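You operate a simulated robot arm through the tools that you are given. There is no shell and no other tool.

Carry out the task below with a simulated robot arm. There is one attempt and no reset: what you move stays moved.

## Task
Grind the wheat fine into the mill's beaker and switch the mill off.
Fine: run it till the canister is empty, spill none.

It is judged by the outcome, as a careful person would: the job done as asked, and still so three seconds after it is handed in. It fails if anything else is knocked over, pushed out of place, dropped, spilled or broken.

## Robot
A 7-joint arm with a two-finger parallel gripper, fixed in place. Base frame: the origin is at the foot of the arm, x ahead of it, y to its left, z up; the work surface is at about z = 850. Units: mm, rad, N and s.
Its first joint turns from -2.601 to 2.601 rad. Payload 3.43 kg.
The TCP is the grasp point between the finger pads, 30 mm short of the fingertips. In the tool frame z runs along the fingers and y along their closing line. Largest opening 94 mm; finger width 28, thickness 10; the body of the gripper, 50 by 96 mm, starts 55 mm behind the TCP.
Orientation is that of the tool frame in the base frame, as a unit quaternion [x, y, z, w]. With the fingers straight down and closing along the base's y, the tool's x points along the base's -x, its y along +y and its z along -z.

## Interface
- The arm moves only by the tool apply_moves. Its arguments are lists of equal length, an entry for each row: "delta_pos": the shift along the base's x, y, z in mm, a list of three; "delta_rot": the turn, a rotation vector about the base's x, y, z in rad, a list of three. In form: {"delta_pos": [[dx, dy, dz], ...], "delta_rot": [[wx, wy, wz], ...]}. A call has 1 to 20 rows; each row shifts and turns the commanded pose from where the row before left it. "jaw" is the closure in counts, from 0 (fully open) to 255 (shut), set as the call begins (left out, the last holds). Each row takes 0.2 s and may step no farther than 50 mm and 0.15 rad from the row before; otherwise, or with a gripper value out of range, the whole call is refused. A pose out of reach is approached as far as the arm can. The call stops where the force on the tool passes 40 N (or 10 N more than at its start, if that is more) or the arm is blocked; 0.2 s more then pass. The fingers move at their own pace (about 45 mm/s each) and stop on an object; they squeeze with about 23 N. The grip force told is the motor's: it shows also when the fingers shut on nothing. Time passes only in rows, and 0.2 s behind the last, so rows that do not move let the fingers close. The reply holds the time, the measured pose of the TCP, the force on the tool along the base axes, the opening and the grip force, in the units named above and with some noise, with the torque about the TCP (base axes, N m) and any sound that the robot's microphone picked up.
- Cameras (640 x 400 px; columns grow to the right, rows downward): "scene" is fixed at [49.6, -500, 1472.9]; the picture's right is [0.38, -0.93, 0.00], its down [-0.35, -0.14, -0.93] and it looks along [0.86, 0.35, -0.38] (base axes); focal length 337 px, centre (320, 200). "wrist" rides on the gripper at [76, 14, -102] in the tool frame; the picture's right is [-0.18, 0.98, 0.00], its down [-0.75, -0.14, -0.64] and it looks along [-0.63, -0.12, 0.77] (tool axes); focal length 243 px, centre (320, 200). There is no depth. A picture from a camera that has moved, and an enlarged one, comes with that camera's place and axes in the base frame and with its lens.
- capture(camera): a new picture of that camera. It takes no simulated time.
- enlarge(camera, box): a new picture of the part [left, top, right, bottom] of that camera's present view, enlarged. It takes no simulated time.
- sign_off(): hands the job in; it is judged then, once.

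Places have to be worked out from the pictures, the camera data and where the tool is seen. Open the gripper and draw the arm clear of the work before you hand the job in, unless the task says otherwise.

The tools are called after "Emit:" by a JSON object that holds its "api" and its "payload". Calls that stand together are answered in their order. apply_moves: Moves the arm, as the interface text tells. Its arguments: {"type":"object","properties":{"delta_pos":{"type":"array"},"delta_rot":{"type":"array"},"jaw":{"type":"number"}},"required":["delta_pos","delta_rot"]} The other tools are called the same way: capture (camera) takes a picture; enlarge (camera, box) takes an enlarged picture of a part of a camera's view; sign_off () hands the job in.

At the start:

```text
t: 0.0
tcp_pos: [986.5, 40.7, 1177.0]
tcp_rot: [0.0, 1.0, 0.0, 0.0]
wrist_force: [-0.1, -0.3, -0.1]
ft_torque: [0.0, 0.02, -0.01]
gripper_width: 93.9
finger_force: 0.0
```

scene: 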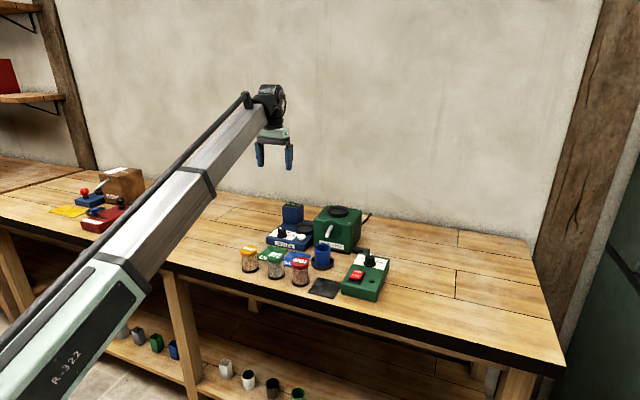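
wrist: 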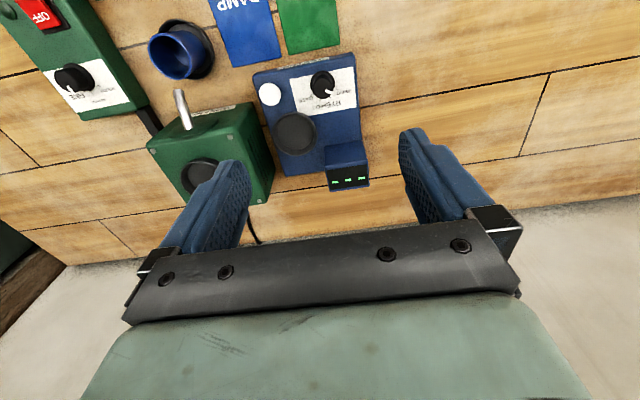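

I'll look closer at the work area in both cameras before moving anything.

Emit:
{"api": "enlarge", "payload": {"camera": "scene", "box": [220, 190, 400, 305]}}

Emit:
{"api": "enlarge", "payload": {"camera": "wrist", "box": [0, 0, 400, 250]}}

Emit:
{"api": "enlarge", "payload": {"camera": "scene", "box": [40, 150, 180, 240]}}

Emit:
{"api": "enlarge", "payload": {"camera": "scene", "box": [230, 235, 320, 292]}}

Emit:
{"api": "enlarge", "payload": {"camera": "scene", "box": [300, 195, 400, 305]}}

```text
3.48 times, centred on (310, 248) of scene
camera zoom: at [49.6, -500.0, 1472.9], right [0.38, -0.93, 0.0], down [-0.35, -0.14, -0.93], along [0.86, 0.35, -0.38], focal length 1171 px, centre (355, 35)
```

zoom: 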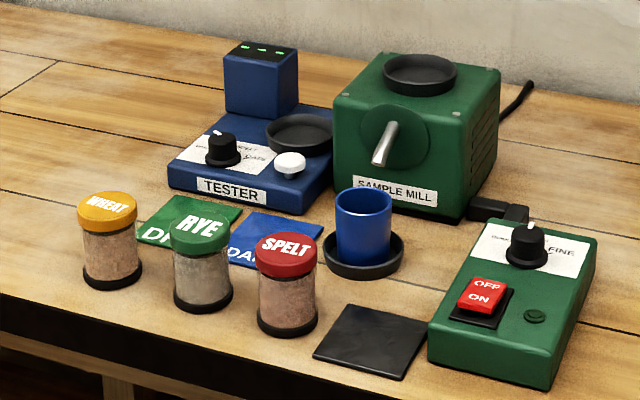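

```text
1.60 times, centred on (200, 125) of wrist
camera zoom: at [909.3, 55.2, 1279.2], right [0.18, 0.98, 0.0], down [0.75, -0.14, 0.64], along [0.63, -0.12, -0.77], focal length 388 px, centre (512, 320)
```

zoom: 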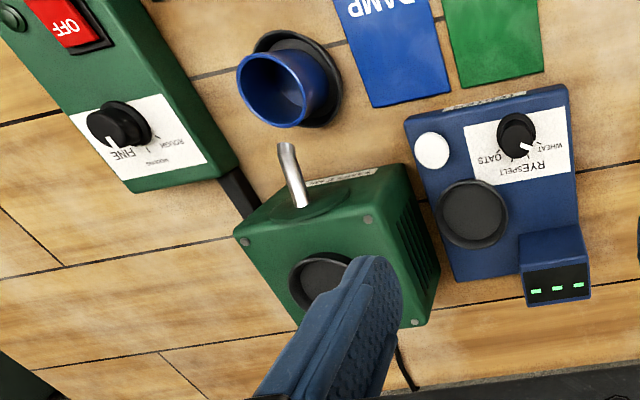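

```text
4.44 times, centred on (110, 195) of scene
camera zoom: at [49.6, -500.0, 1472.9], right [0.38, -0.93, 0.0], down [-0.35, -0.14, -0.93], along [0.86, 0.35, -0.38], focal length 1496 px, centre (1253, 222)
```

zoom: 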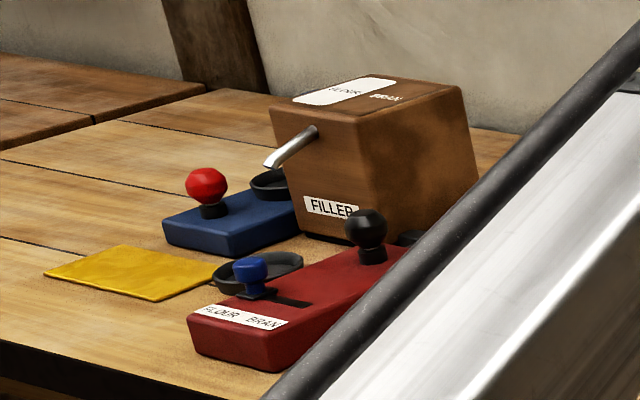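

```text
7.02 times, centred on (275, 264) of scene
camera zoom: at [49.6, -500.0, 1472.9], right [0.38, -0.93, 0.0], down [-0.35, -0.14, -0.93], along [0.86, 0.35, -0.38], focal length 2362 px, centre (636, -246)
```

zoom: 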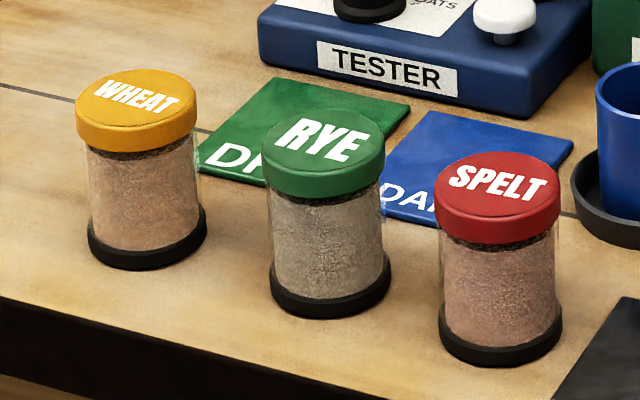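

```text
3.64 times, centred on (350, 250) of scene
camera zoom: at [49.6, -500.0, 1472.9], right [0.38, -0.93, 0.0], down [-0.35, -0.14, -0.93], along [0.86, 0.35, -0.38], focal length 1224 px, centre (211, 18)
```

zoom: 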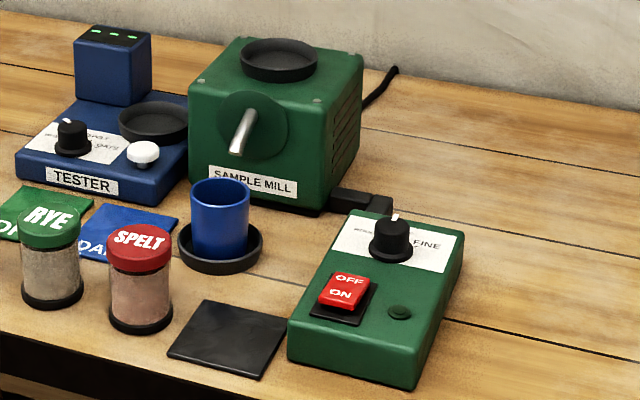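

The wheat jar (yellow lid) is at about (820, 60) and the mill socket at roughly (1075, -150, 985). I'll zoom in on the mill's control box and the spout and beaker.

Emit:
{"api": "enlarge", "payload": {"camera": "scene", "box": [335, 245, 395, 283]}}

Emit:
{"api": "enlarge", "payload": {"camera": "wrist", "box": [20, 20, 180, 120]}}

Emit:
{"api": "enlarge", "payload": {"camera": "wrist", "box": [140, 10, 300, 110]}}

Emit:
{"api": "enlarge", "payload": {"camera": "scene", "box": [305, 200, 385, 270]}}

```text
10.53 times, centred on (365, 264) of scene
camera zoom: at [49.6, -500.0, 1472.9], right [0.38, -0.93, 0.0], down [-0.35, -0.14, -0.93], along [0.86, 0.35, -0.38], focal length 3544 px, centre (-154, -474)
```

zoom: 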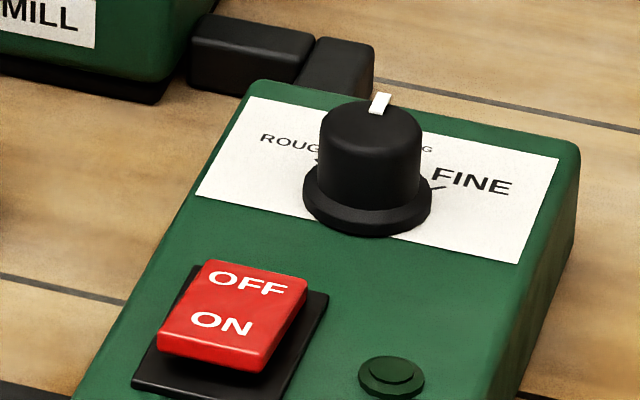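

```text
4.00 times, centred on (100, 70) of wrist
camera zoom: at [909.3, 55.2, 1279.2], right [0.18, 0.98, 0.0], down [0.75, -0.14, 0.64], along [0.63, -0.12, -0.77], focal length 970 px, centre (1200, 720)
```

zoom: 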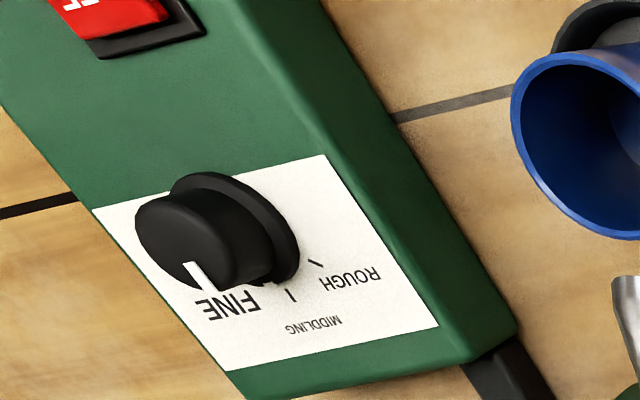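

```text
4.00 times, centred on (220, 60) of wrist
camera zoom: at [909.3, 55.2, 1279.2], right [0.18, 0.98, 0.0], down [0.75, -0.14, 0.64], along [0.63, -0.12, -0.77], focal length 970 px, centre (720, 760)
```

zoom: 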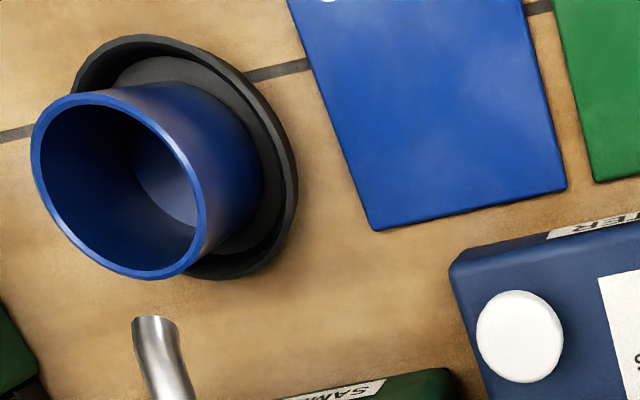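

```text
5.71 times, centred on (345, 235) of scene
camera zoom: at [49.6, -500.0, 1472.9], right [0.38, -0.93, 0.0], down [-0.35, -0.14, -0.93], along [0.86, 0.35, -0.38], focal length 1924 px, centre (177, 0)
```

zoom: 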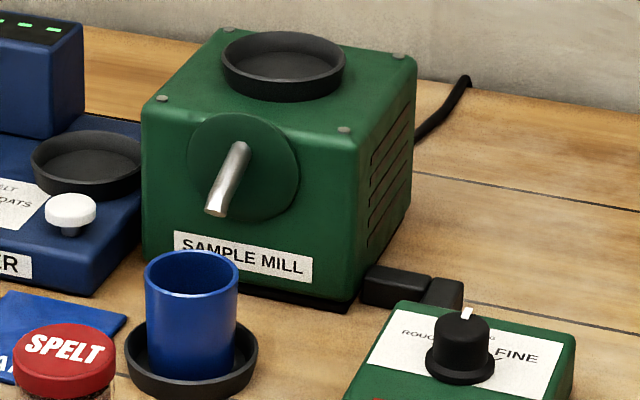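

The knob pointer seems to be on MIDDLING with FINE further clockwise, and the rocker is at OFF. I'll move back and sideways, staying high, so the wrist camera looks at the beaker, spout and control box.

Emit:
{"api": "apply_moves", "payload": {"delta_pos": [[-31, -38, -4], [-31, -38, -4], [-31, -38, -4], [-31, -38, -4], [-31, -38, -4], [-31, -38, -4]], "delta_rot": [[0, 0, 0], [0, 0, 0], [0, 0, 0], [0, 0, 0], [0, 0, 0], [0, 0, 0]]}}

Emit:
{"api": "capture", "payload": {"camera": "wrist"}}

Emit:
{"api": "capture", "payload": {"camera": "scene"}}

```text
t: 1.3
tcp_pos: [822.6, -162.6, 1154.5]
tcp_rot: [0.003, 1.0, -0.001, 0.004]
wrist_force: [1.6, -3.0, -2.3]
ft_torque: [0.3, -0.07, 0.19]
gripper_width: 94.1
finger_force: 0.0
stopped in row 6: the force on the tool passed its limit at 49 N (the readings are from after the stop); the commanded pose is now the measured one
```

```text
taken
camera wrist: at [744.4, -148.4, 1257.0], right [0.19, 0.98, 0.0], down [0.75, -0.14, 0.65], along [0.64, -0.12, -0.76], focal length 243 px, centre (320, 200)
```

wrist: 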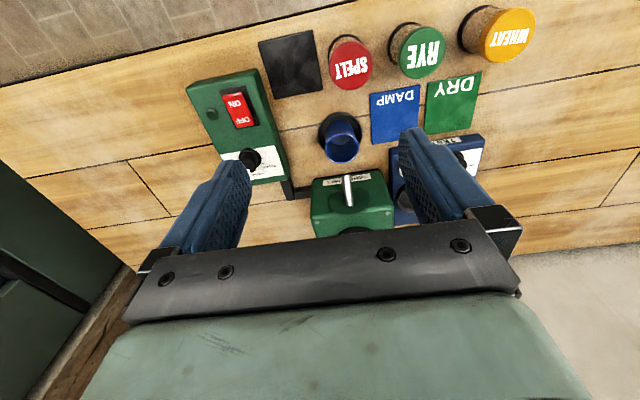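

```text
taken
```

scene: 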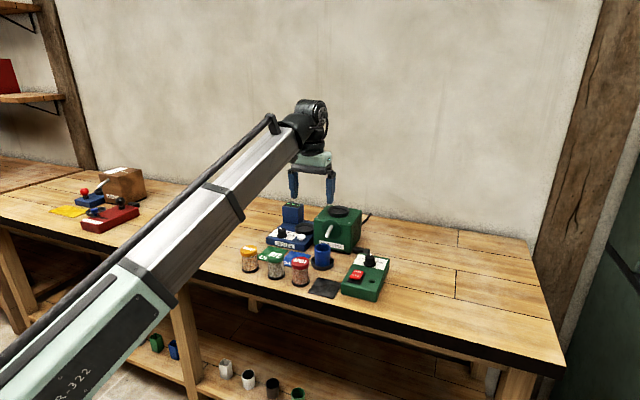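

The stop looks like an inertial jolt from fast steps, since nothing is near the arm. I'll move more gently from here and zoom in on the details now.

Emit:
{"api": "enlarge", "payload": {"camera": "wrist", "box": [180, 60, 300, 195]}}

Emit:
{"api": "enlarge", "payload": {"camera": "wrist", "box": [290, 95, 410, 240]}}

Emit:
{"api": "enlarge", "payload": {"camera": "wrist", "box": [320, 0, 540, 130]}}

```text
2.96 times, centred on (240, 128) of wrist
camera zoom: at [744.4, -148.4, 1257.0], right [0.19, 0.98, 0.0], down [0.75, -0.14, 0.65], along [0.64, -0.12, -0.76], focal length 719 px, centre (557, 415)
```

zoom: 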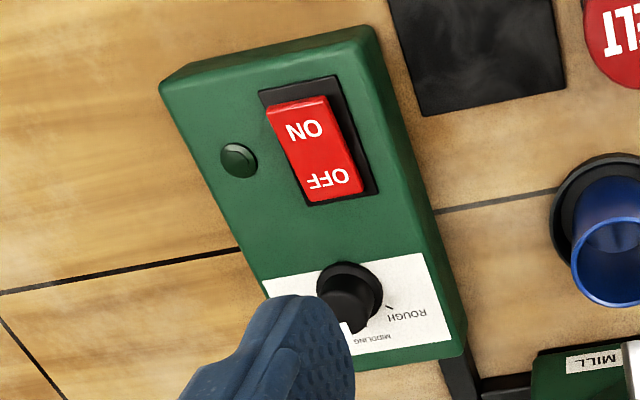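

```text
2.76 times, centred on (350, 168) of wrist
camera zoom: at [744.4, -148.4, 1257.0], right [0.19, 0.98, 0.0], down [0.75, -0.14, 0.65], along [0.64, -0.12, -0.76], focal length 669 px, centre (237, 290)
```

zoom: 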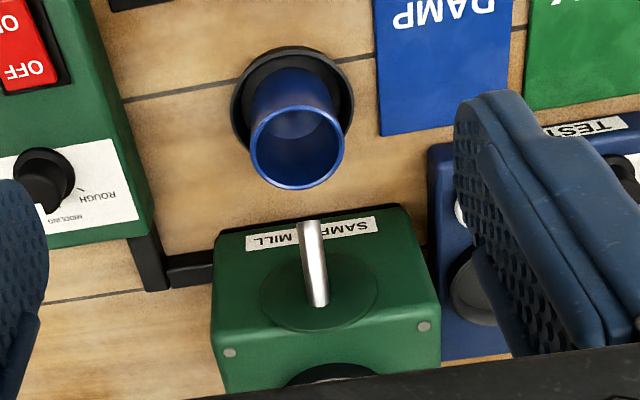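

```text
2.91 times, centred on (430, 65) of wrist
camera zoom: at [744.4, -148.4, 1257.0], right [0.19, 0.98, 0.0], down [0.75, -0.14, 0.65], along [0.64, -0.12, -0.76], focal length 706 px, centre (0, 593)
```

zoom: 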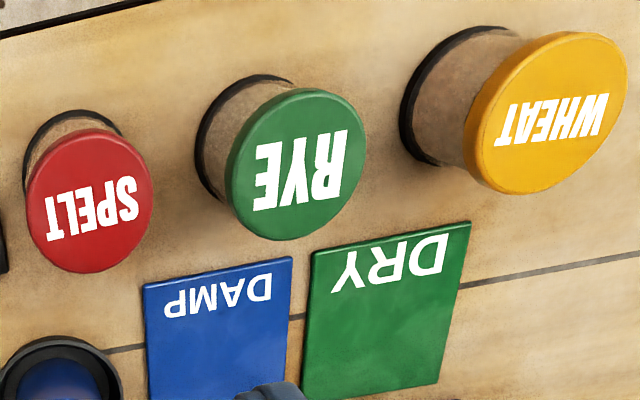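

The spout (about (971, -148, 936)) points into the beaker at (931, -148). The knob is at about (928, -304) with its top near z = 919, so I'll shift right to see the knob face between the fingers.

Emit:
{"api": "apply_moves", "payload": {"delta_pos": [[-3, -10, -2], [-5, -20, -5], [-6, -25, -6], [-6, -25, -6], [-6, -25, -6], [-5, -20, -5], [-3, -12, -2]], "delta_rot": [[0, 0, 0], [0, 0, 0], [0, 0, 0], [0, 0, 0], [0, 0, 0], [0, 0, 0], [0, 0, 0]]}}

Emit:
{"api": "capture", "payload": {"camera": "wrist"}}

Emit:
{"api": "enlarge", "payload": {"camera": "wrist", "box": [240, 90, 400, 190]}}

```text
t: 2.9
tcp_pos: [788.8, -301.0, 1122.1]
tcp_rot: [0.003, 1.0, -0.002, 0.004]
wrist_force: [0.9, -0.1, -0.1]
ft_torque: [0.01, 0.0, 0.01]
gripper_width: 94.1
finger_force: 0.1
```

```text
taken
camera wrist: at [709.7, -285.5, 1225.5], right [0.19, 0.98, 0.0], down [0.75, -0.14, 0.65], along [0.64, -0.12, -0.76], focal length 243 px, centre (320, 200)
```

wrist: 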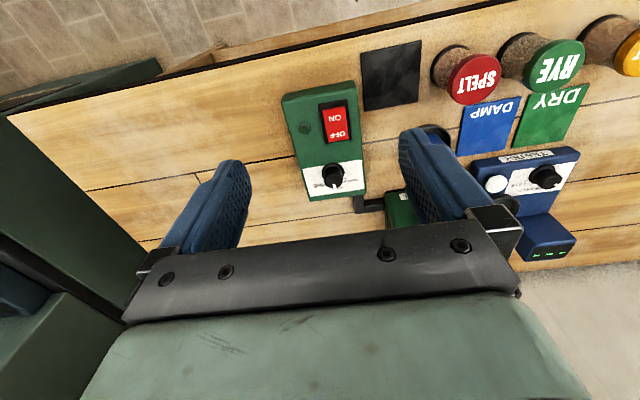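

```text
4.00 times, centred on (320, 140) of wrist
camera zoom: at [709.7, -285.5, 1225.5], right [0.19, 0.98, 0.0], down [0.75, -0.14, 0.65], along [0.64, -0.12, -0.76], focal length 970 px, centre (320, 440)
```

zoom: 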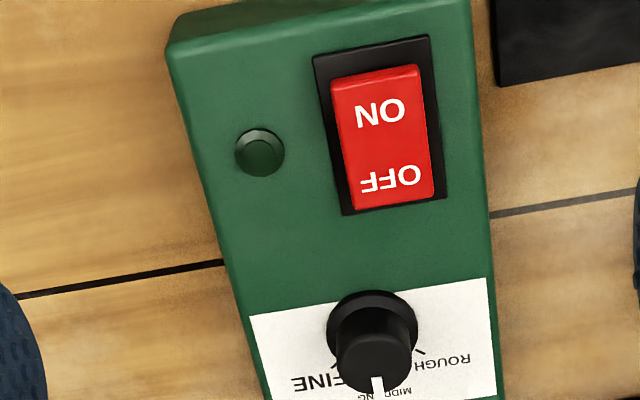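

The pointer is at MIDDLING, and the FINE tick sits about 45° clockwise seen from above. I'll go above the knob at (931, -305.5), still about 50 mm clear of it.

Emit:
{"api": "apply_moves", "payload": {"delta_pos": [[8, 0, -6], [18, -0.5, -14], [22, -1, -19], [22, -1, -19], [22, -1, -19], [22, -0.5, -19], [18, -0.5, -14], [10, 0, -8]], "delta_rot": [[0, 0, 0], [0, 0, 0], [0, 0, 0], [0, 0, 0], [0, 0, 0], [0, 0, 0], [0, 0, 0], [0, 0, 0]]}}

Emit:
{"api": "capture", "payload": {"camera": "wrist"}}

Emit:
{"api": "capture", "payload": {"camera": "scene"}}

Emit:
{"api": "enlarge", "payload": {"camera": "scene", "box": [310, 190, 430, 310]}}

```text
t: 4.7
tcp_pos: [930.4, -304.5, 1003.6]
tcp_rot: [0.003, 1.0, -0.001, 0.004]
wrist_force: [0.1, -0.1, -0.1]
ft_torque: [-0.01, -0.02, 0.01]
gripper_width: 94.0
finger_force: 0.1
```

```text
taken
camera wrist: at [852.6, -289.9, 1107.3], right [0.19, 0.98, 0.0], down [0.75, -0.14, 0.65], along [0.64, -0.12, -0.76], focal length 243 px, centre (320, 200)
```

wrist: 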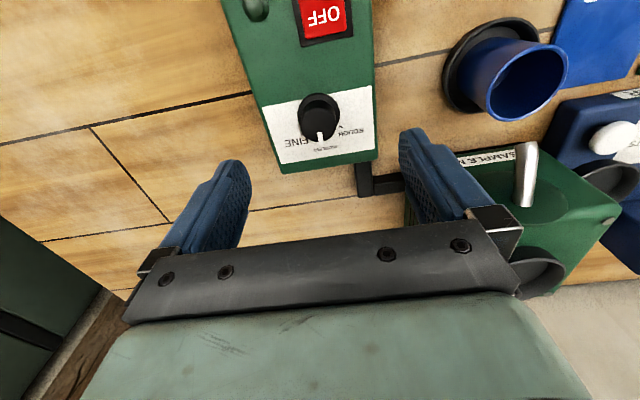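

```text
taken
```

scene: 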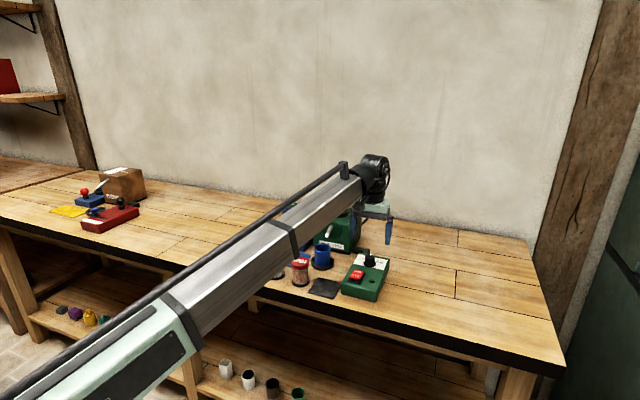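

```text
3.33 times, centred on (370, 250) of scene
camera zoom: at [49.6, -500.0, 1472.9], right [0.38, -0.93, 0.0], down [-0.35, -0.14, -0.93], along [0.86, 0.35, -0.38], focal length 1122 px, centre (153, 33)
```

zoom: 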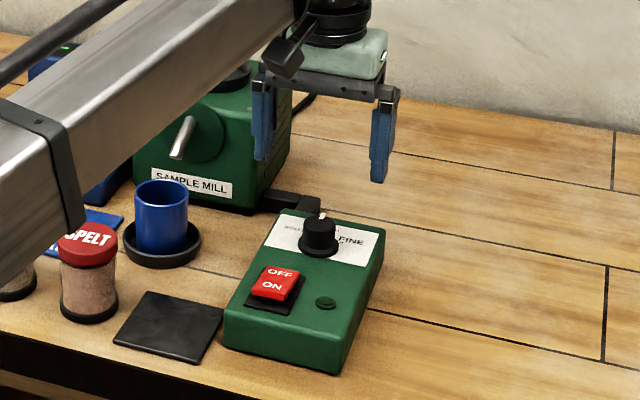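

The knob axis computes to about (932, -306), which is just under the TCP. I'll descend so the fingertips straddle the knob just above its flange.

Emit:
{"api": "apply_moves", "payload": {"delta_pos": [[0.6, -0.6, -8], [0.6, -0.6, -16], [0, 0, -18], [0, 0, -15], [0, 0, -9], [0, 0, -6], [0, 0, 0]], "delta_rot": [[0, 0, 0], [0, 0, 0], [0, 0, 0], [0, 0, 0], [0, 0, 0], [0, 0, 0], [0, 0, 0]]}}

Emit:
{"api": "capture", "payload": {"camera": "wrist"}}

Emit:
{"api": "enlarge", "payload": {"camera": "scene", "box": [320, 220, 410, 310]}}

```text
t: 6.3
tcp_pos: [931.2, -306.4, 931.7]
tcp_rot: [0.003, 1.0, -0.001, 0.003]
wrist_force: [0.9, 0.1, -0.7]
ft_torque: [0.01, 0.02, 0.0]
gripper_width: 93.8
finger_force: 0.2
```

```text
taken
camera wrist: at [853.3, -291.5, 1034.8], right [0.19, 0.98, 0.0], down [0.75, -0.14, 0.65], along [0.64, -0.12, -0.76], focal length 243 px, centre (320, 200)
```

wrist: 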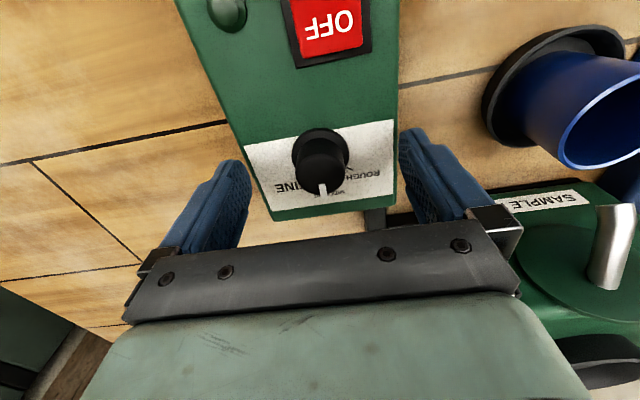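

```text
4.44 times, centred on (365, 265) of scene
camera zoom: at [49.6, -500.0, 1472.9], right [0.38, -0.93, 0.0], down [-0.35, -0.14, -0.93], along [0.86, 0.35, -0.38], focal length 1496 px, centre (120, -89)
```

zoom: 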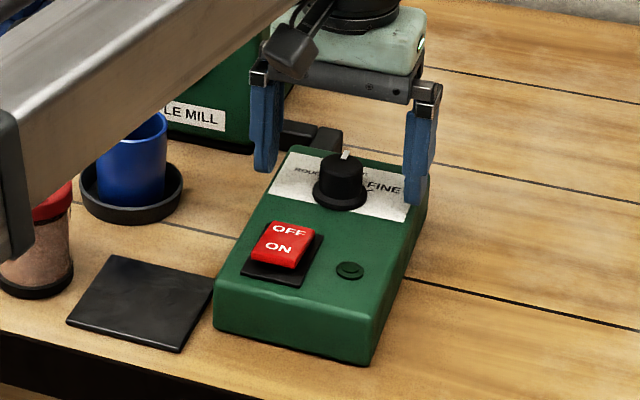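

The knob is centred between the fingers, and I now close on it.

Emit:
{"api": "apply_moves", "payload": {"delta_pos": [[0, 0, 0], [0, 0, 0], [0, 0, 0], [0, 0, 0], [0, 0, 0], [0, 0, 0]], "delta_rot": [[0, 0, 0], [0, 0, 0], [0, 0, 0], [0, 0, 0], [0, 0, 0], [0, 0, 0]], "jaw": 255}}

Emit:
{"api": "capture", "payload": {"camera": "wrist"}}

Emit:
{"api": "enlarge", "payload": {"camera": "scene", "box": [320, 220, 410, 310]}}

```text
t: 7.7
tcp_pos: [931.4, -306.6, 931.6]
tcp_rot: [0.003, 1.0, 0.0, 0.003]
wrist_force: [0.4, -4.6, 0.1]
ft_torque: [-0.14, 0.01, -0.02]
gripper_width: 29.1
finger_force: 44.6
```

```text
taken
camera wrist: at [853.3, -291.8, 1034.9], right [0.19, 0.98, 0.0], down [0.75, -0.14, 0.65], along [0.64, -0.12, -0.76], focal length 243 px, centre (320, 200)
```

wrist: 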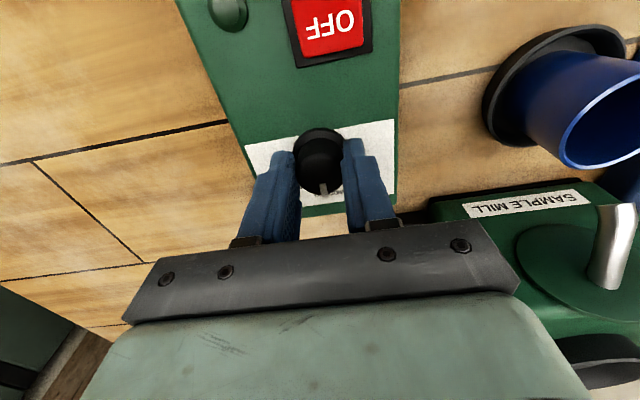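

```text
4.44 times, centred on (365, 265) of scene
camera zoom: at [49.6, -500.0, 1472.9], right [0.38, -0.93, 0.0], down [-0.35, -0.14, -0.93], along [0.86, 0.35, -0.38], focal length 1496 px, centre (120, -89)
```

zoom: 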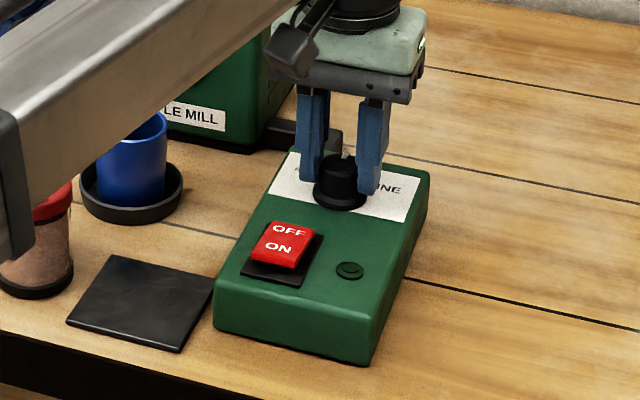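

I have the knob at 29 mm width. I'll turn it clockwise 45° about the vertical to FINE, slowly.

Emit:
{"api": "apply_moves", "payload": {"delta_pos": [[0, 0, 0], [0, 0, 0], [0, 0, 0], [0, 0, 0], [0, 0, 0], [0, 0, 0], [0, 0, 0], [0, 0, 0], [0, 0, 0], [0, 0, 0], [0, 0, 0]], "delta_rot": [[0, 0, -0.055], [0, 0, -0.08], [0, 0, -0.08], [0, 0, -0.08], [0, 0, -0.08], [0, 0, -0.08], [0, 0, -0.08], [0, 0, -0.08], [0, 0, -0.08], [0, 0, -0.09], [0, 0, 0]]}}

Emit:
{"api": "capture", "payload": {"camera": "wrist"}}

Emit:
{"api": "enlarge", "payload": {"camera": "scene", "box": [320, 220, 410, 310]}}

```text
t: 10.1
tcp_pos: [932.0, -305.2, 931.6]
tcp_rot: [0.385, 0.923, 0.0, 0.003]
wrist_force: [10.2, 16.0, -0.7]
ft_torque: [0.41, -0.32, 0.07]
gripper_width: 29.2
finger_force: 44.7
```

```text
taken
camera wrist: at [887.0, -239.9, 1035.0], right [0.83, 0.56, 0.0], down [0.43, -0.63, 0.65], along [0.36, -0.53, -0.76], focal length 243 px, centre (320, 200)
```

wrist: 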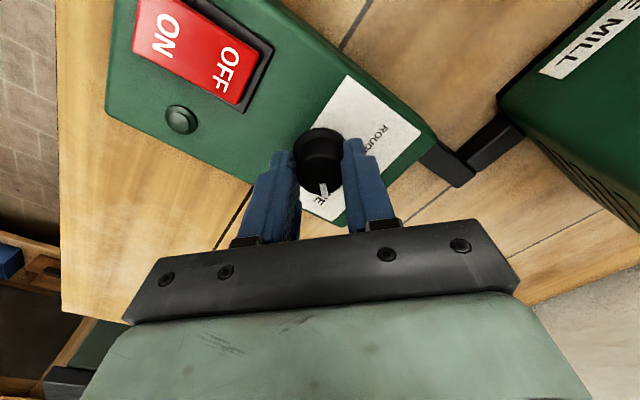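

```text
4.44 times, centred on (365, 265) of scene
camera zoom: at [49.6, -500.0, 1472.9], right [0.38, -0.93, 0.0], down [-0.35, -0.14, -0.93], along [0.86, 0.35, -0.38], focal length 1496 px, centre (120, -89)
```

zoom: 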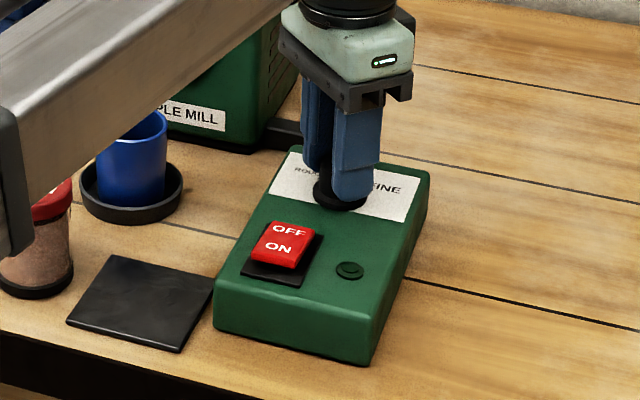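

The box hasn't moved and the pointer is aimed at FINE. I'll release, rise, and check it.

Emit:
{"api": "apply_moves", "payload": {"delta_pos": [[0, 0, 0], [0, 0, 0], [0, 0, 0], [0, 0, 0], [0, 0, 5], [0, 0, 15], [0, 0, 20], [0, 0, 20], [0, 0, 15], [0, 0, 5]], "delta_rot": [[0, 0, 0], [0, 0, 0], [0, 0, 0], [0, 0, 0], [0, 0, 0], [0, 0, 0], [0, 0, 0], [0, 0, 0], [0, 0, 0], [0, 0, 0]], "jaw": 0}}

Emit:
{"api": "enlarge", "payload": {"camera": "wrist", "box": [220, 40, 420, 200]}}

Emit:
{"api": "enlarge", "payload": {"camera": "scene", "box": [335, 245, 395, 283]}}

```text
t: 12.3
tcp_pos: [931.5, -306.0, 1012.8]
tcp_rot: [0.385, 0.923, -0.002, 0.003]
wrist_force: [0.8, -0.3, 0.2]
ft_torque: [-0.02, -0.01, -0.02]
gripper_width: 94.0
finger_force: 0.1
```

```text
2.50 times, centred on (320, 120) of wrist
camera zoom: at [886.2, -241.1, 1115.5], right [0.83, 0.56, 0.0], down [0.43, -0.63, 0.65], along [0.36, -0.54, -0.76], focal length 606 px, centre (320, 400)
```

zoom: 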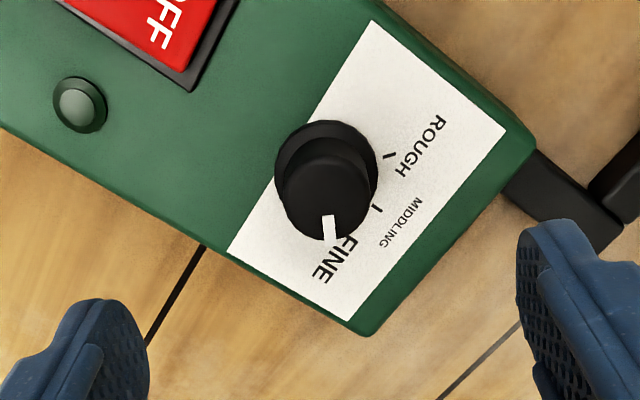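

```text
10.53 times, centred on (365, 264) of scene
camera zoom: at [49.6, -500.0, 1472.9], right [0.38, -0.93, 0.0], down [-0.35, -0.14, -0.93], along [0.86, 0.35, -0.38], focal length 3544 px, centre (-154, -474)
```

zoom: 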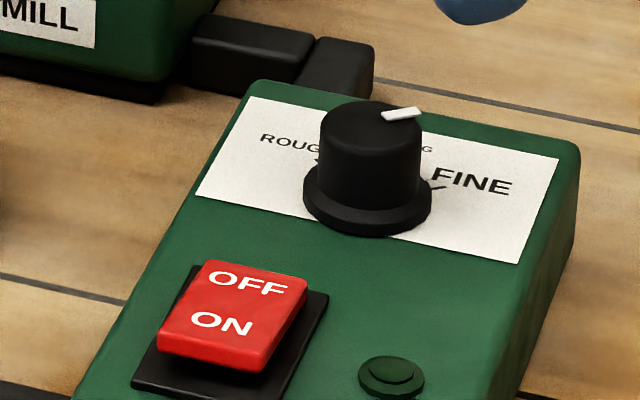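

The pointer now sits at FINE (azimuth about -48°). Next I'll return the yaw, rise, and test how far the arm reaches over the mill socket with the tool pointing down and the gripper empty.

Emit:
{"api": "apply_moves", "payload": {"delta_pos": [[0, 5, 10], [0, 10, 18], [2, 15, 20], [5, 18, 20], [8, 20, 20], [10, 20, 20], [12, 20, 10], [12, 18, 0], [12, 15, 0], [10, 10, 0]], "delta_rot": [[0, 0, 0.04], [0, 0, 0.08], [0, 0, 0.09], [0, 0, 0.09], [0, 0, 0.09], [0, 0, 0.09], [0, 0, 0.09], [0, 0, 0.09], [0, 0, 0.08], [0, 0, 0.045]]}}

Emit:
{"api": "apply_moves", "payload": {"delta_pos": [[8, 1, 0], [14, 2, 0], [16, 2, 0], [16, 0, 0], [12, 0, 0], [7, 0, 0], [0, 0, 0]], "delta_rot": [[0, 0, 0], [0, 0, 0], [0, 0, 0], [0, 0, 0], [0, 0, 0], [0, 0, 0], [0, 0, 0]]}}

Emit:
{"api": "capture", "payload": {"camera": "wrist"}}

Emit:
{"api": "capture", "payload": {"camera": "scene"}}

```text
t: 14.5
tcp_pos: [1002.8, -156.7, 1128.9]
tcp_rot: [0.002, 1.0, -0.001, 0.004]
wrist_force: [-0.5, -0.2, 0.1]
ft_torque: [-0.02, 0.04, -0.01]
gripper_width: 93.8
finger_force: 0.0
```

```text
t: 16.1
tcp_pos: [1075.7, -150.3, 1130.2]
tcp_rot: [0.003, 1.0, -0.001, 0.004]
wrist_force: [-0.7, -0.8, 0.1]
ft_torque: [0.02, 0.0, -0.03]
gripper_width: 93.8
finger_force: 0.1
```

```text
taken
camera wrist: at [997.1, -135.2, 1233.2], right [0.19, 0.98, 0.0], down [0.75, -0.14, 0.65], along [0.64, -0.12, -0.76], focal length 243 px, centre (320, 200)
```

wrist: 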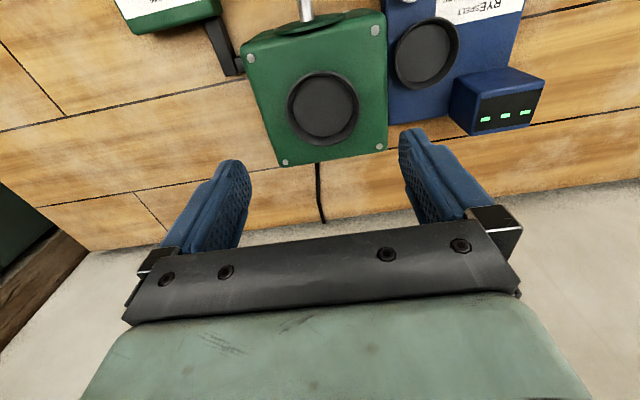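

```text
taken
```

scene: 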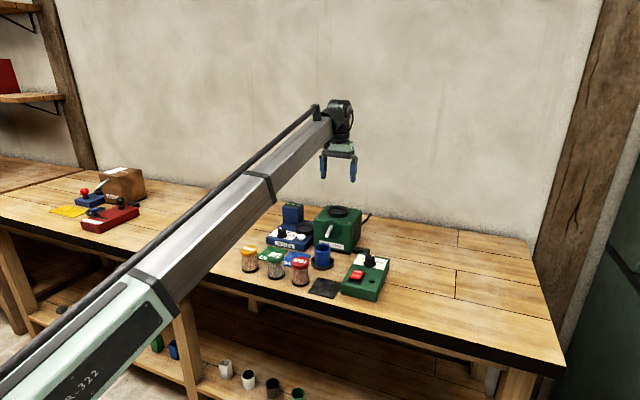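

The arm reaches there fine. I'll zoom in on the socket to measure its centre and inner size.

Emit:
{"api": "enlarge", "payload": {"camera": "wrist", "box": [230, 20, 410, 180]}}

Emit:
{"api": "enlarge", "payload": {"camera": "scene", "box": [305, 195, 385, 265]}}

```text
2.50 times, centred on (320, 100) of wrist
camera zoom: at [997.1, -135.2, 1233.2], right [0.19, 0.98, 0.0], down [0.75, -0.14, 0.65], along [0.64, -0.12, -0.76], focal length 606 px, centre (320, 450)
```

zoom: 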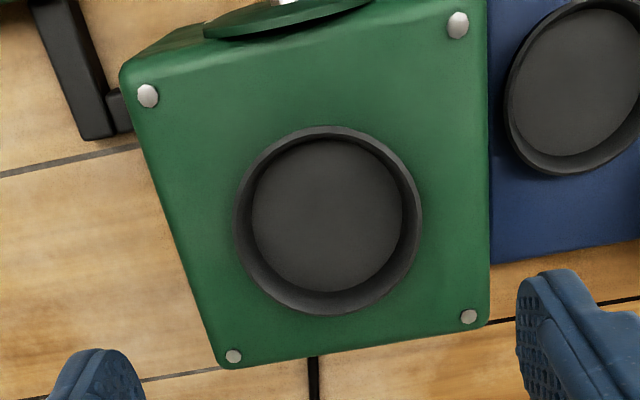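

```text
5.71 times, centred on (345, 230) of scene
camera zoom: at [49.6, -500.0, 1472.9], right [0.38, -0.93, 0.0], down [-0.35, -0.14, -0.93], along [0.86, 0.35, -0.38], focal length 1924 px, centre (177, 29)
```

zoom: 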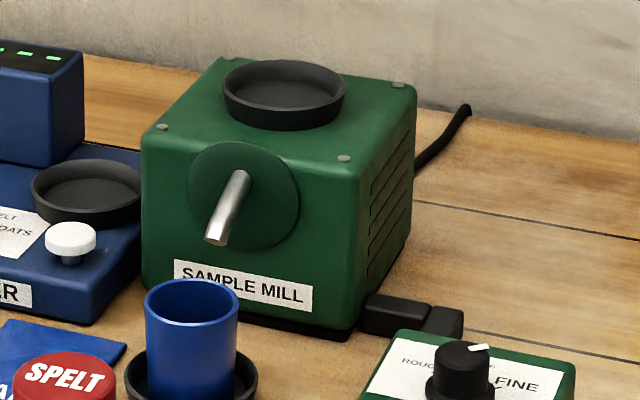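

The socket centre is at about (1085, -148.5), rim z ≈ 984, with an inner diameter of about 64 mm against the jar's 55 mm base. Now I'll go above the wheat jar.

Emit:
{"api": "apply_moves", "payload": {"delta_pos": [[-8, 6, 0], [-16, 13, 0], [-24, 20, 0], [-28, 23, -4], [-28, 23, -8], [-28, 23, -12], [-28, 23, -14], [-28, 23, -16], [-26, 21, -16], [-20, 16, -16], [-14, 12, -14], [-8, 7, -10], [-3, 2, -5]], "delta_rot": [[0, 0, 0], [0, 0, 0], [0, 0, 0], [0, 0, 0], [0, 0, 0], [0, 0, 0], [0, 0, 0], [0, 0, 0], [0, 0, 0], [0, 0, 0], [0, 0, 0], [0, 0, 0], [0, 0, 0]]}}

Emit:
{"api": "capture", "payload": {"camera": "wrist"}}

Emit:
{"api": "enlarge", "payload": {"camera": "wrist", "box": [200, 60, 440, 210]}}

```text
t: 18.9
tcp_pos: [816.4, 61.6, 1014.1]
tcp_rot: [0.003, 1.0, -0.001, 0.003]
wrist_force: [0.4, 0.4, -0.1]
ft_torque: [-0.02, -0.02, -0.01]
gripper_width: 93.9
finger_force: 0.1
```

```text
taken
camera wrist: at [738.0, 76.9, 1117.6], right [0.19, 0.98, 0.0], down [0.75, -0.14, 0.65], along [0.64, -0.12, -0.76], focal length 243 px, centre (320, 200)
```

wrist: 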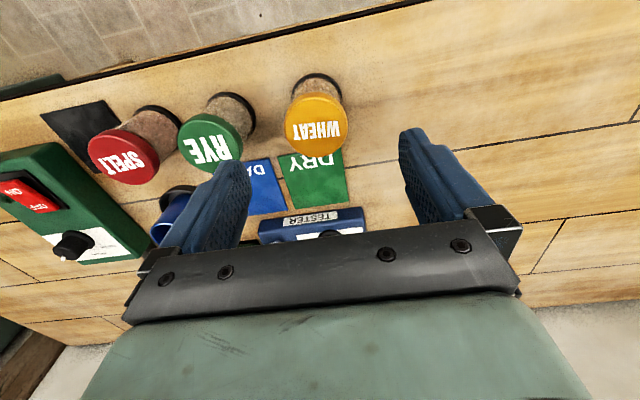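

```text
2.67 times, centred on (320, 135) of wrist
camera zoom: at [738.0, 76.9, 1117.6], right [0.19, 0.98, 0.0], down [0.75, -0.14, 0.65], along [0.64, -0.12, -0.76], focal length 647 px, centre (320, 373)
```

zoom: 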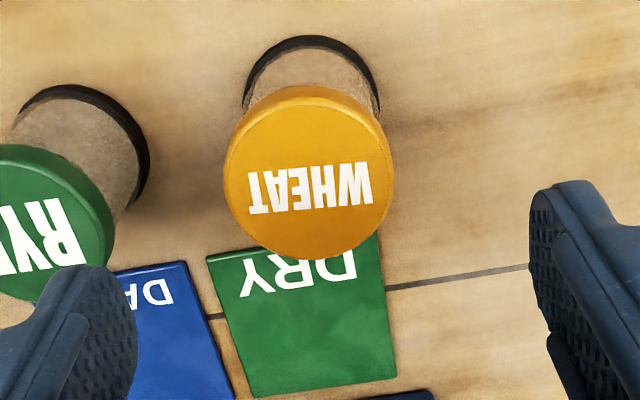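

The wheat lid's centre is at about (820.5, 59). I'll descend with the fingers either side of it, leaving about 13 mm clear of the rye jar.

Emit:
{"api": "apply_moves", "payload": {"delta_pos": [[2, -1.3, -6], [2, -1.3, -12], [0, 0, -16], [0, 0, -18], [0, 0, -18], [0, 0, -16], [0, 0, -12], [0, 0, -8], [0, 0, -3], [0, 0, 0]], "delta_rot": [[0, 0, 0], [0, 0, 0], [0, 0, 0], [0, 0, 0], [0, 0, 0], [0, 0, 0], [0, 0, 0], [0, 0, 0], [0, 0, 0], [0, 0, 0]]}}

Emit:
{"api": "capture", "payload": {"camera": "wrist"}}

Emit:
{"api": "enlarge", "payload": {"camera": "scene", "box": [210, 200, 330, 295]}}

```text
t: 21.1
tcp_pos: [820.1, 59.8, 905.5]
tcp_rot: [0.003, 1.0, -0.001, 0.004]
wrist_force: [1.1, -0.1, 0.1]
ft_torque: [0.0, 0.04, 0.02]
gripper_width: 94.0
finger_force: 0.2
```

```text
taken
camera wrist: at [742.3, 74.0, 1008.8], right [0.19, 0.98, 0.0], down [0.75, -0.14, 0.65], along [0.64, -0.12, -0.76], focal length 243 px, centre (320, 200)
```

wrist: 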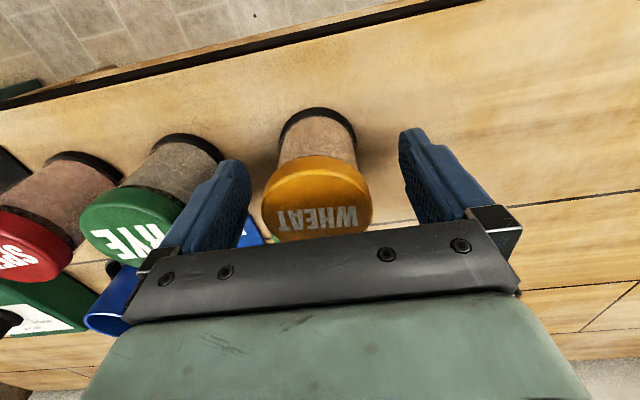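

```text
4.21 times, centred on (270, 248) of scene
camera zoom: at [49.6, -500.0, 1472.9], right [0.38, -0.93, 0.0], down [-0.35, -0.14, -0.93], along [0.86, 0.35, -0.38], focal length 1418 px, centre (530, 0)
```

zoom: 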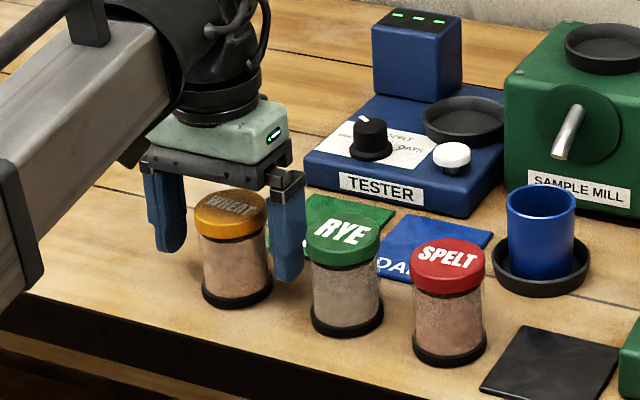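

The jar is between the fingers. I'll close to grip the lid and upper part, keeping the arm still.

Emit:
{"api": "apply_moves", "payload": {"delta_pos": [[0, -0.7, 0], [0, 0, 0], [0, 0, 0], [0, 0, 0], [0, 0, 0]], "delta_rot": [[0, 0, 0], [0, 0, 0], [0, 0, 0], [0, 0, 0], [0, 0, 0]], "jaw": 255}}

Emit:
{"api": "apply_moves", "payload": {"delta_pos": [[0, 0, 1], [0, 0, 3], [0, 0, 5], [0, 0, 5], [0, 0, 3], [0, 0, 0]], "delta_rot": [[0, 0, 0], [0, 0, 0], [0, 0, 0], [0, 0, 0], [0, 0, 0], [0, 0, 0]]}}

Emit:
{"api": "capture", "payload": {"camera": "wrist"}}

Emit:
{"api": "enlarge", "payload": {"camera": "scene", "box": [210, 200, 330, 295]}}

```text
t: 22.3
tcp_pos: [821.2, 58.6, 905.0]
tcp_rot: [0.002, 1.0, -0.001, 0.004]
wrist_force: [0.8, -0.8, -0.2]
ft_torque: [0.0, -0.01, 0.0]
gripper_width: 54.5
finger_force: 22.9
```

```text
t: 23.7
tcp_pos: [820.2, 57.7, 923.4]
tcp_rot: [0.002, 1.0, -0.001, 0.004]
wrist_force: [0.9, 0.3, -1.8]
ft_torque: [-0.01, 0.03, 0.02]
gripper_width: 54.9
finger_force: 22.7
```

```text
taken
camera wrist: at [742.4, 73.3, 1026.2], right [0.19, 0.98, 0.0], down [0.75, -0.14, 0.65], along [0.64, -0.12, -0.76], focal length 243 px, centre (320, 200)
```

wrist: 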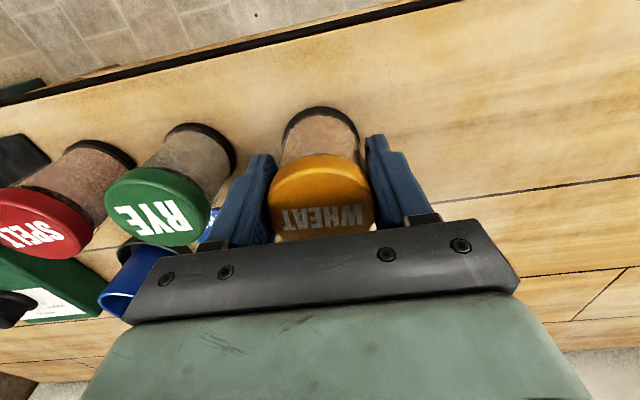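

```text
4.21 times, centred on (270, 248) of scene
camera zoom: at [49.6, -500.0, 1472.9], right [0.38, -0.93, 0.0], down [-0.35, -0.14, -0.93], along [0.86, 0.35, -0.38], focal length 1418 px, centre (530, 0)
```

zoom: 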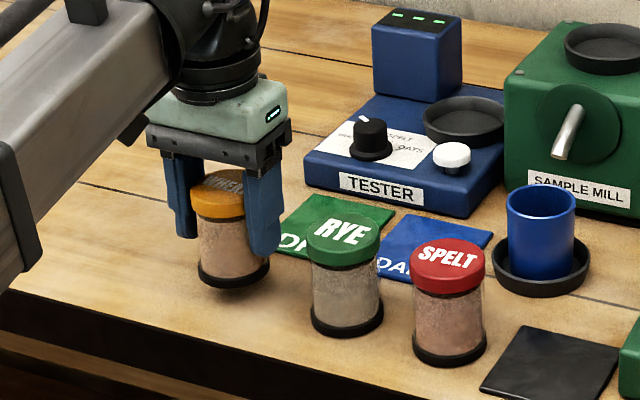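

The jar is lifted cleanly, with its base about 55 mm under the TCP. I'll raise it straight up, then carry it upright and smoothly to above the socket.

Emit:
{"api": "apply_moves", "payload": {"delta_pos": [[0, 0, 4], [0, 0, 8], [0, 0, 14], [0, 0, 18], [0, 0, 20], [0, 0, 20], [0, 0, 20], [0, 0, 20], [0, 0, 18], [0, 0, 14], [0, 0, 8], [0, 0, 4], [0, 0, 0]], "delta_rot": [[0, 0, 0], [0, 0, 0], [0, 0, 0], [0, 0, 0], [0, 0, 0], [0, 0, 0], [0, 0, 0], [0, 0, 0], [0, 0, 0], [0, 0, 0], [0, 0, 0], [0, 0, 0], [0, 0, 0]]}}

Emit:
{"api": "apply_moves", "payload": {"delta_pos": [[3, -2.5, 0], [7, -5.5, 0], [11, -8.5, 0], [15, -12, 0], [18, -14, 0], [20, -15.5, 0], [20, -15.5, 0], [20, -15.5, 0], [20, -15.5, 0], [20, -15.5, 0], [20, -15.5, 0], [20, -15.5, 0], [18, -14, 0], [15, -12, 0], [12, -9.5, 0], [9, -7, 0], [7, -5.5, 0], [5, -4, 0], [3, -2, 0], [0, 0, 0]], "delta_rot": [[0, 0, 0], [0, 0, 0], [0, 0, 0], [0, 0, 0], [0, 0, 0], [0, 0, 0], [0, 0, 0], [0, 0, 0], [0, 0, 0], [0, 0, 0], [0, 0, 0], [0, 0, 0], [0, 0, 0], [0, 0, 0], [0, 0, 0], [0, 0, 0], [0, 0, 0], [0, 0, 0], [0, 0, 0], [0, 0, 0]]}}

Emit:
{"api": "capture", "payload": {"camera": "wrist"}}

Emit:
{"api": "enlarge", "payload": {"camera": "scene", "box": [280, 130, 400, 250]}}

```text
t: 26.5
tcp_pos: [821.5, 58.3, 1091.6]
tcp_rot: [0.003, 1.0, -0.001, 0.004]
wrist_force: [0.3, 0.2, -1.9]
ft_torque: [-0.05, 0.02, 0.02]
gripper_width: 54.7
finger_force: 23.7
```

```text
t: 30.7
tcp_pos: [1084.3, -145.9, 1091.2]
tcp_rot: [0.002, 1.0, 0.0, 0.004]
wrist_force: [-0.2, 0.1, -2.4]
ft_torque: [0.03, -0.01, -0.03]
gripper_width: 54.5
finger_force: 22.6
```

```text
taken
camera wrist: at [1005.9, -131.7, 1194.0], right [0.19, 0.98, 0.0], down [0.75, -0.14, 0.65], along [0.64, -0.12, -0.76], focal length 243 px, centre (320, 200)
```

wrist: 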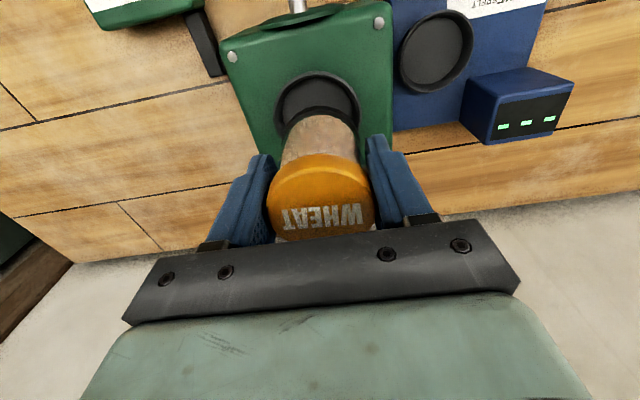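

```text
3.33 times, centred on (340, 190) of scene
camera zoom: at [49.6, -500.0, 1472.9], right [0.38, -0.93, 0.0], down [-0.35, -0.14, -0.93], along [0.86, 0.35, -0.38], focal length 1122 px, centre (253, 233)
```

zoom: 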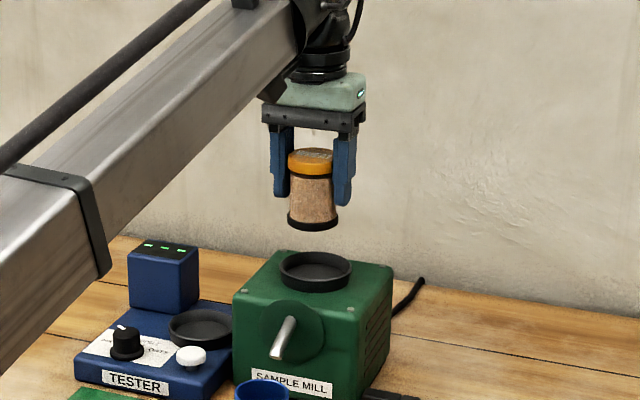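

The socket appears about 3 mm further in -y than the jar. I'll zoom in to check the jar's offset along x within the grip.

Emit:
{"api": "enlarge", "payload": {"camera": "wrist", "box": [230, 50, 410, 250]}}

Emit:
{"api": "enlarge", "payload": {"camera": "scene", "box": [310, 165, 370, 235]}}

```text
2.00 times, centred on (320, 150) of wrist
camera zoom: at [1005.9, -131.7, 1194.0], right [0.19, 0.98, 0.0], down [0.75, -0.14, 0.65], along [0.64, -0.12, -0.76], focal length 485 px, centre (320, 300)
```

zoom: 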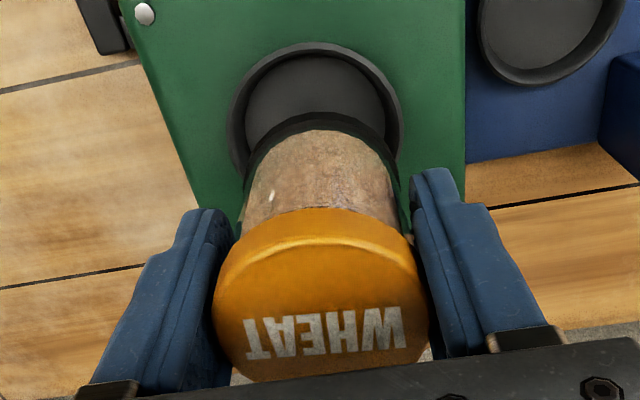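

```text
5.71 times, centred on (340, 200) of scene
camera zoom: at [49.6, -500.0, 1472.9], right [0.38, -0.93, 0.0], down [-0.35, -0.14, -0.93], along [0.86, 0.35, -0.38], focal length 1924 px, centre (206, 200)
```

zoom: 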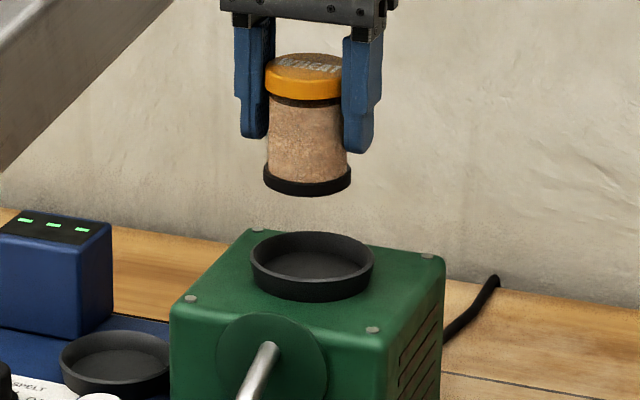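

The jar is centred at the TCP and the corrected socket centre is about (1088, -149). I'll shift by (+4, -3) and lower until the base is just above the rim, then look again.

Emit:
{"api": "apply_moves", "payload": {"delta_pos": [[2, -1.5, 0], [2, -1.5, -3], [0, 0, -6], [0, 0, -10], [0, 0, -10], [0, 0, -8], [0, 0, -5], [0, 0, -2], [0, 0, 0]], "delta_rot": [[0, 0, 0], [0, 0, 0], [0, 0, 0], [0, 0, 0], [0, 0, 0], [0, 0, 0], [0, 0, 0], [0, 0, 0], [0, 0, 0]]}}

Emit:
{"api": "enlarge", "payload": {"camera": "wrist", "box": [230, 50, 410, 250]}}

Emit:
{"api": "enlarge", "payload": {"camera": "scene", "box": [310, 175, 370, 245]}}

```text
t: 32.7
tcp_pos: [1087.1, -149.3, 1047.9]
tcp_rot: [0.003, 1.0, -0.001, 0.004]
wrist_force: [0.4, 0.7, -1.9]
ft_torque: [0.02, 0.02, 0.0]
gripper_width: 54.4
finger_force: 22.9
```

```text
2.00 times, centred on (320, 150) of wrist
camera zoom: at [1009.9, -134.5, 1150.0], right [0.19, 0.98, 0.0], down [0.75, -0.14, 0.65], along [0.64, -0.12, -0.76], focal length 485 px, centre (320, 300)
```

zoom: 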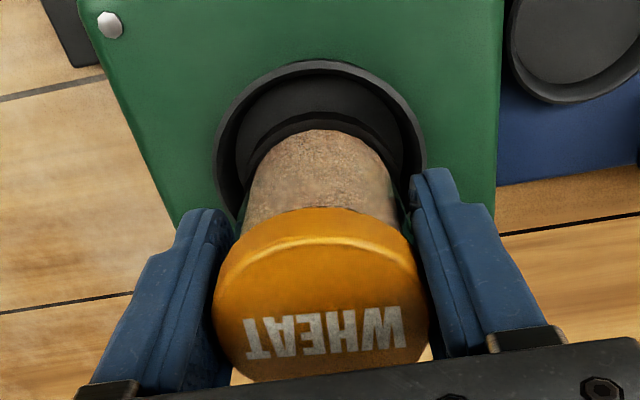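

```text
5.71 times, centred on (340, 210) of scene
camera zoom: at [49.6, -500.0, 1472.9], right [0.38, -0.93, 0.0], down [-0.35, -0.14, -0.93], along [0.86, 0.35, -0.38], focal length 1924 px, centre (206, 143)
```

zoom: 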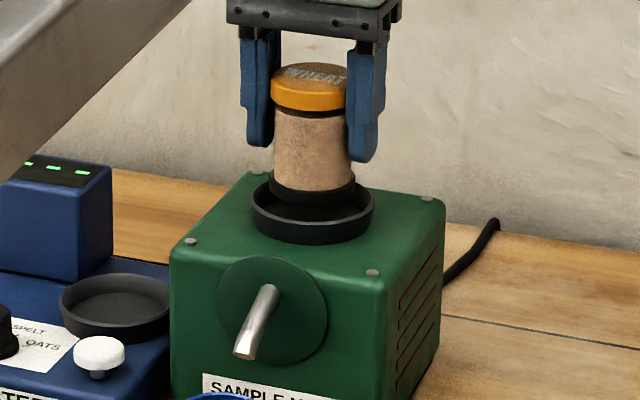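

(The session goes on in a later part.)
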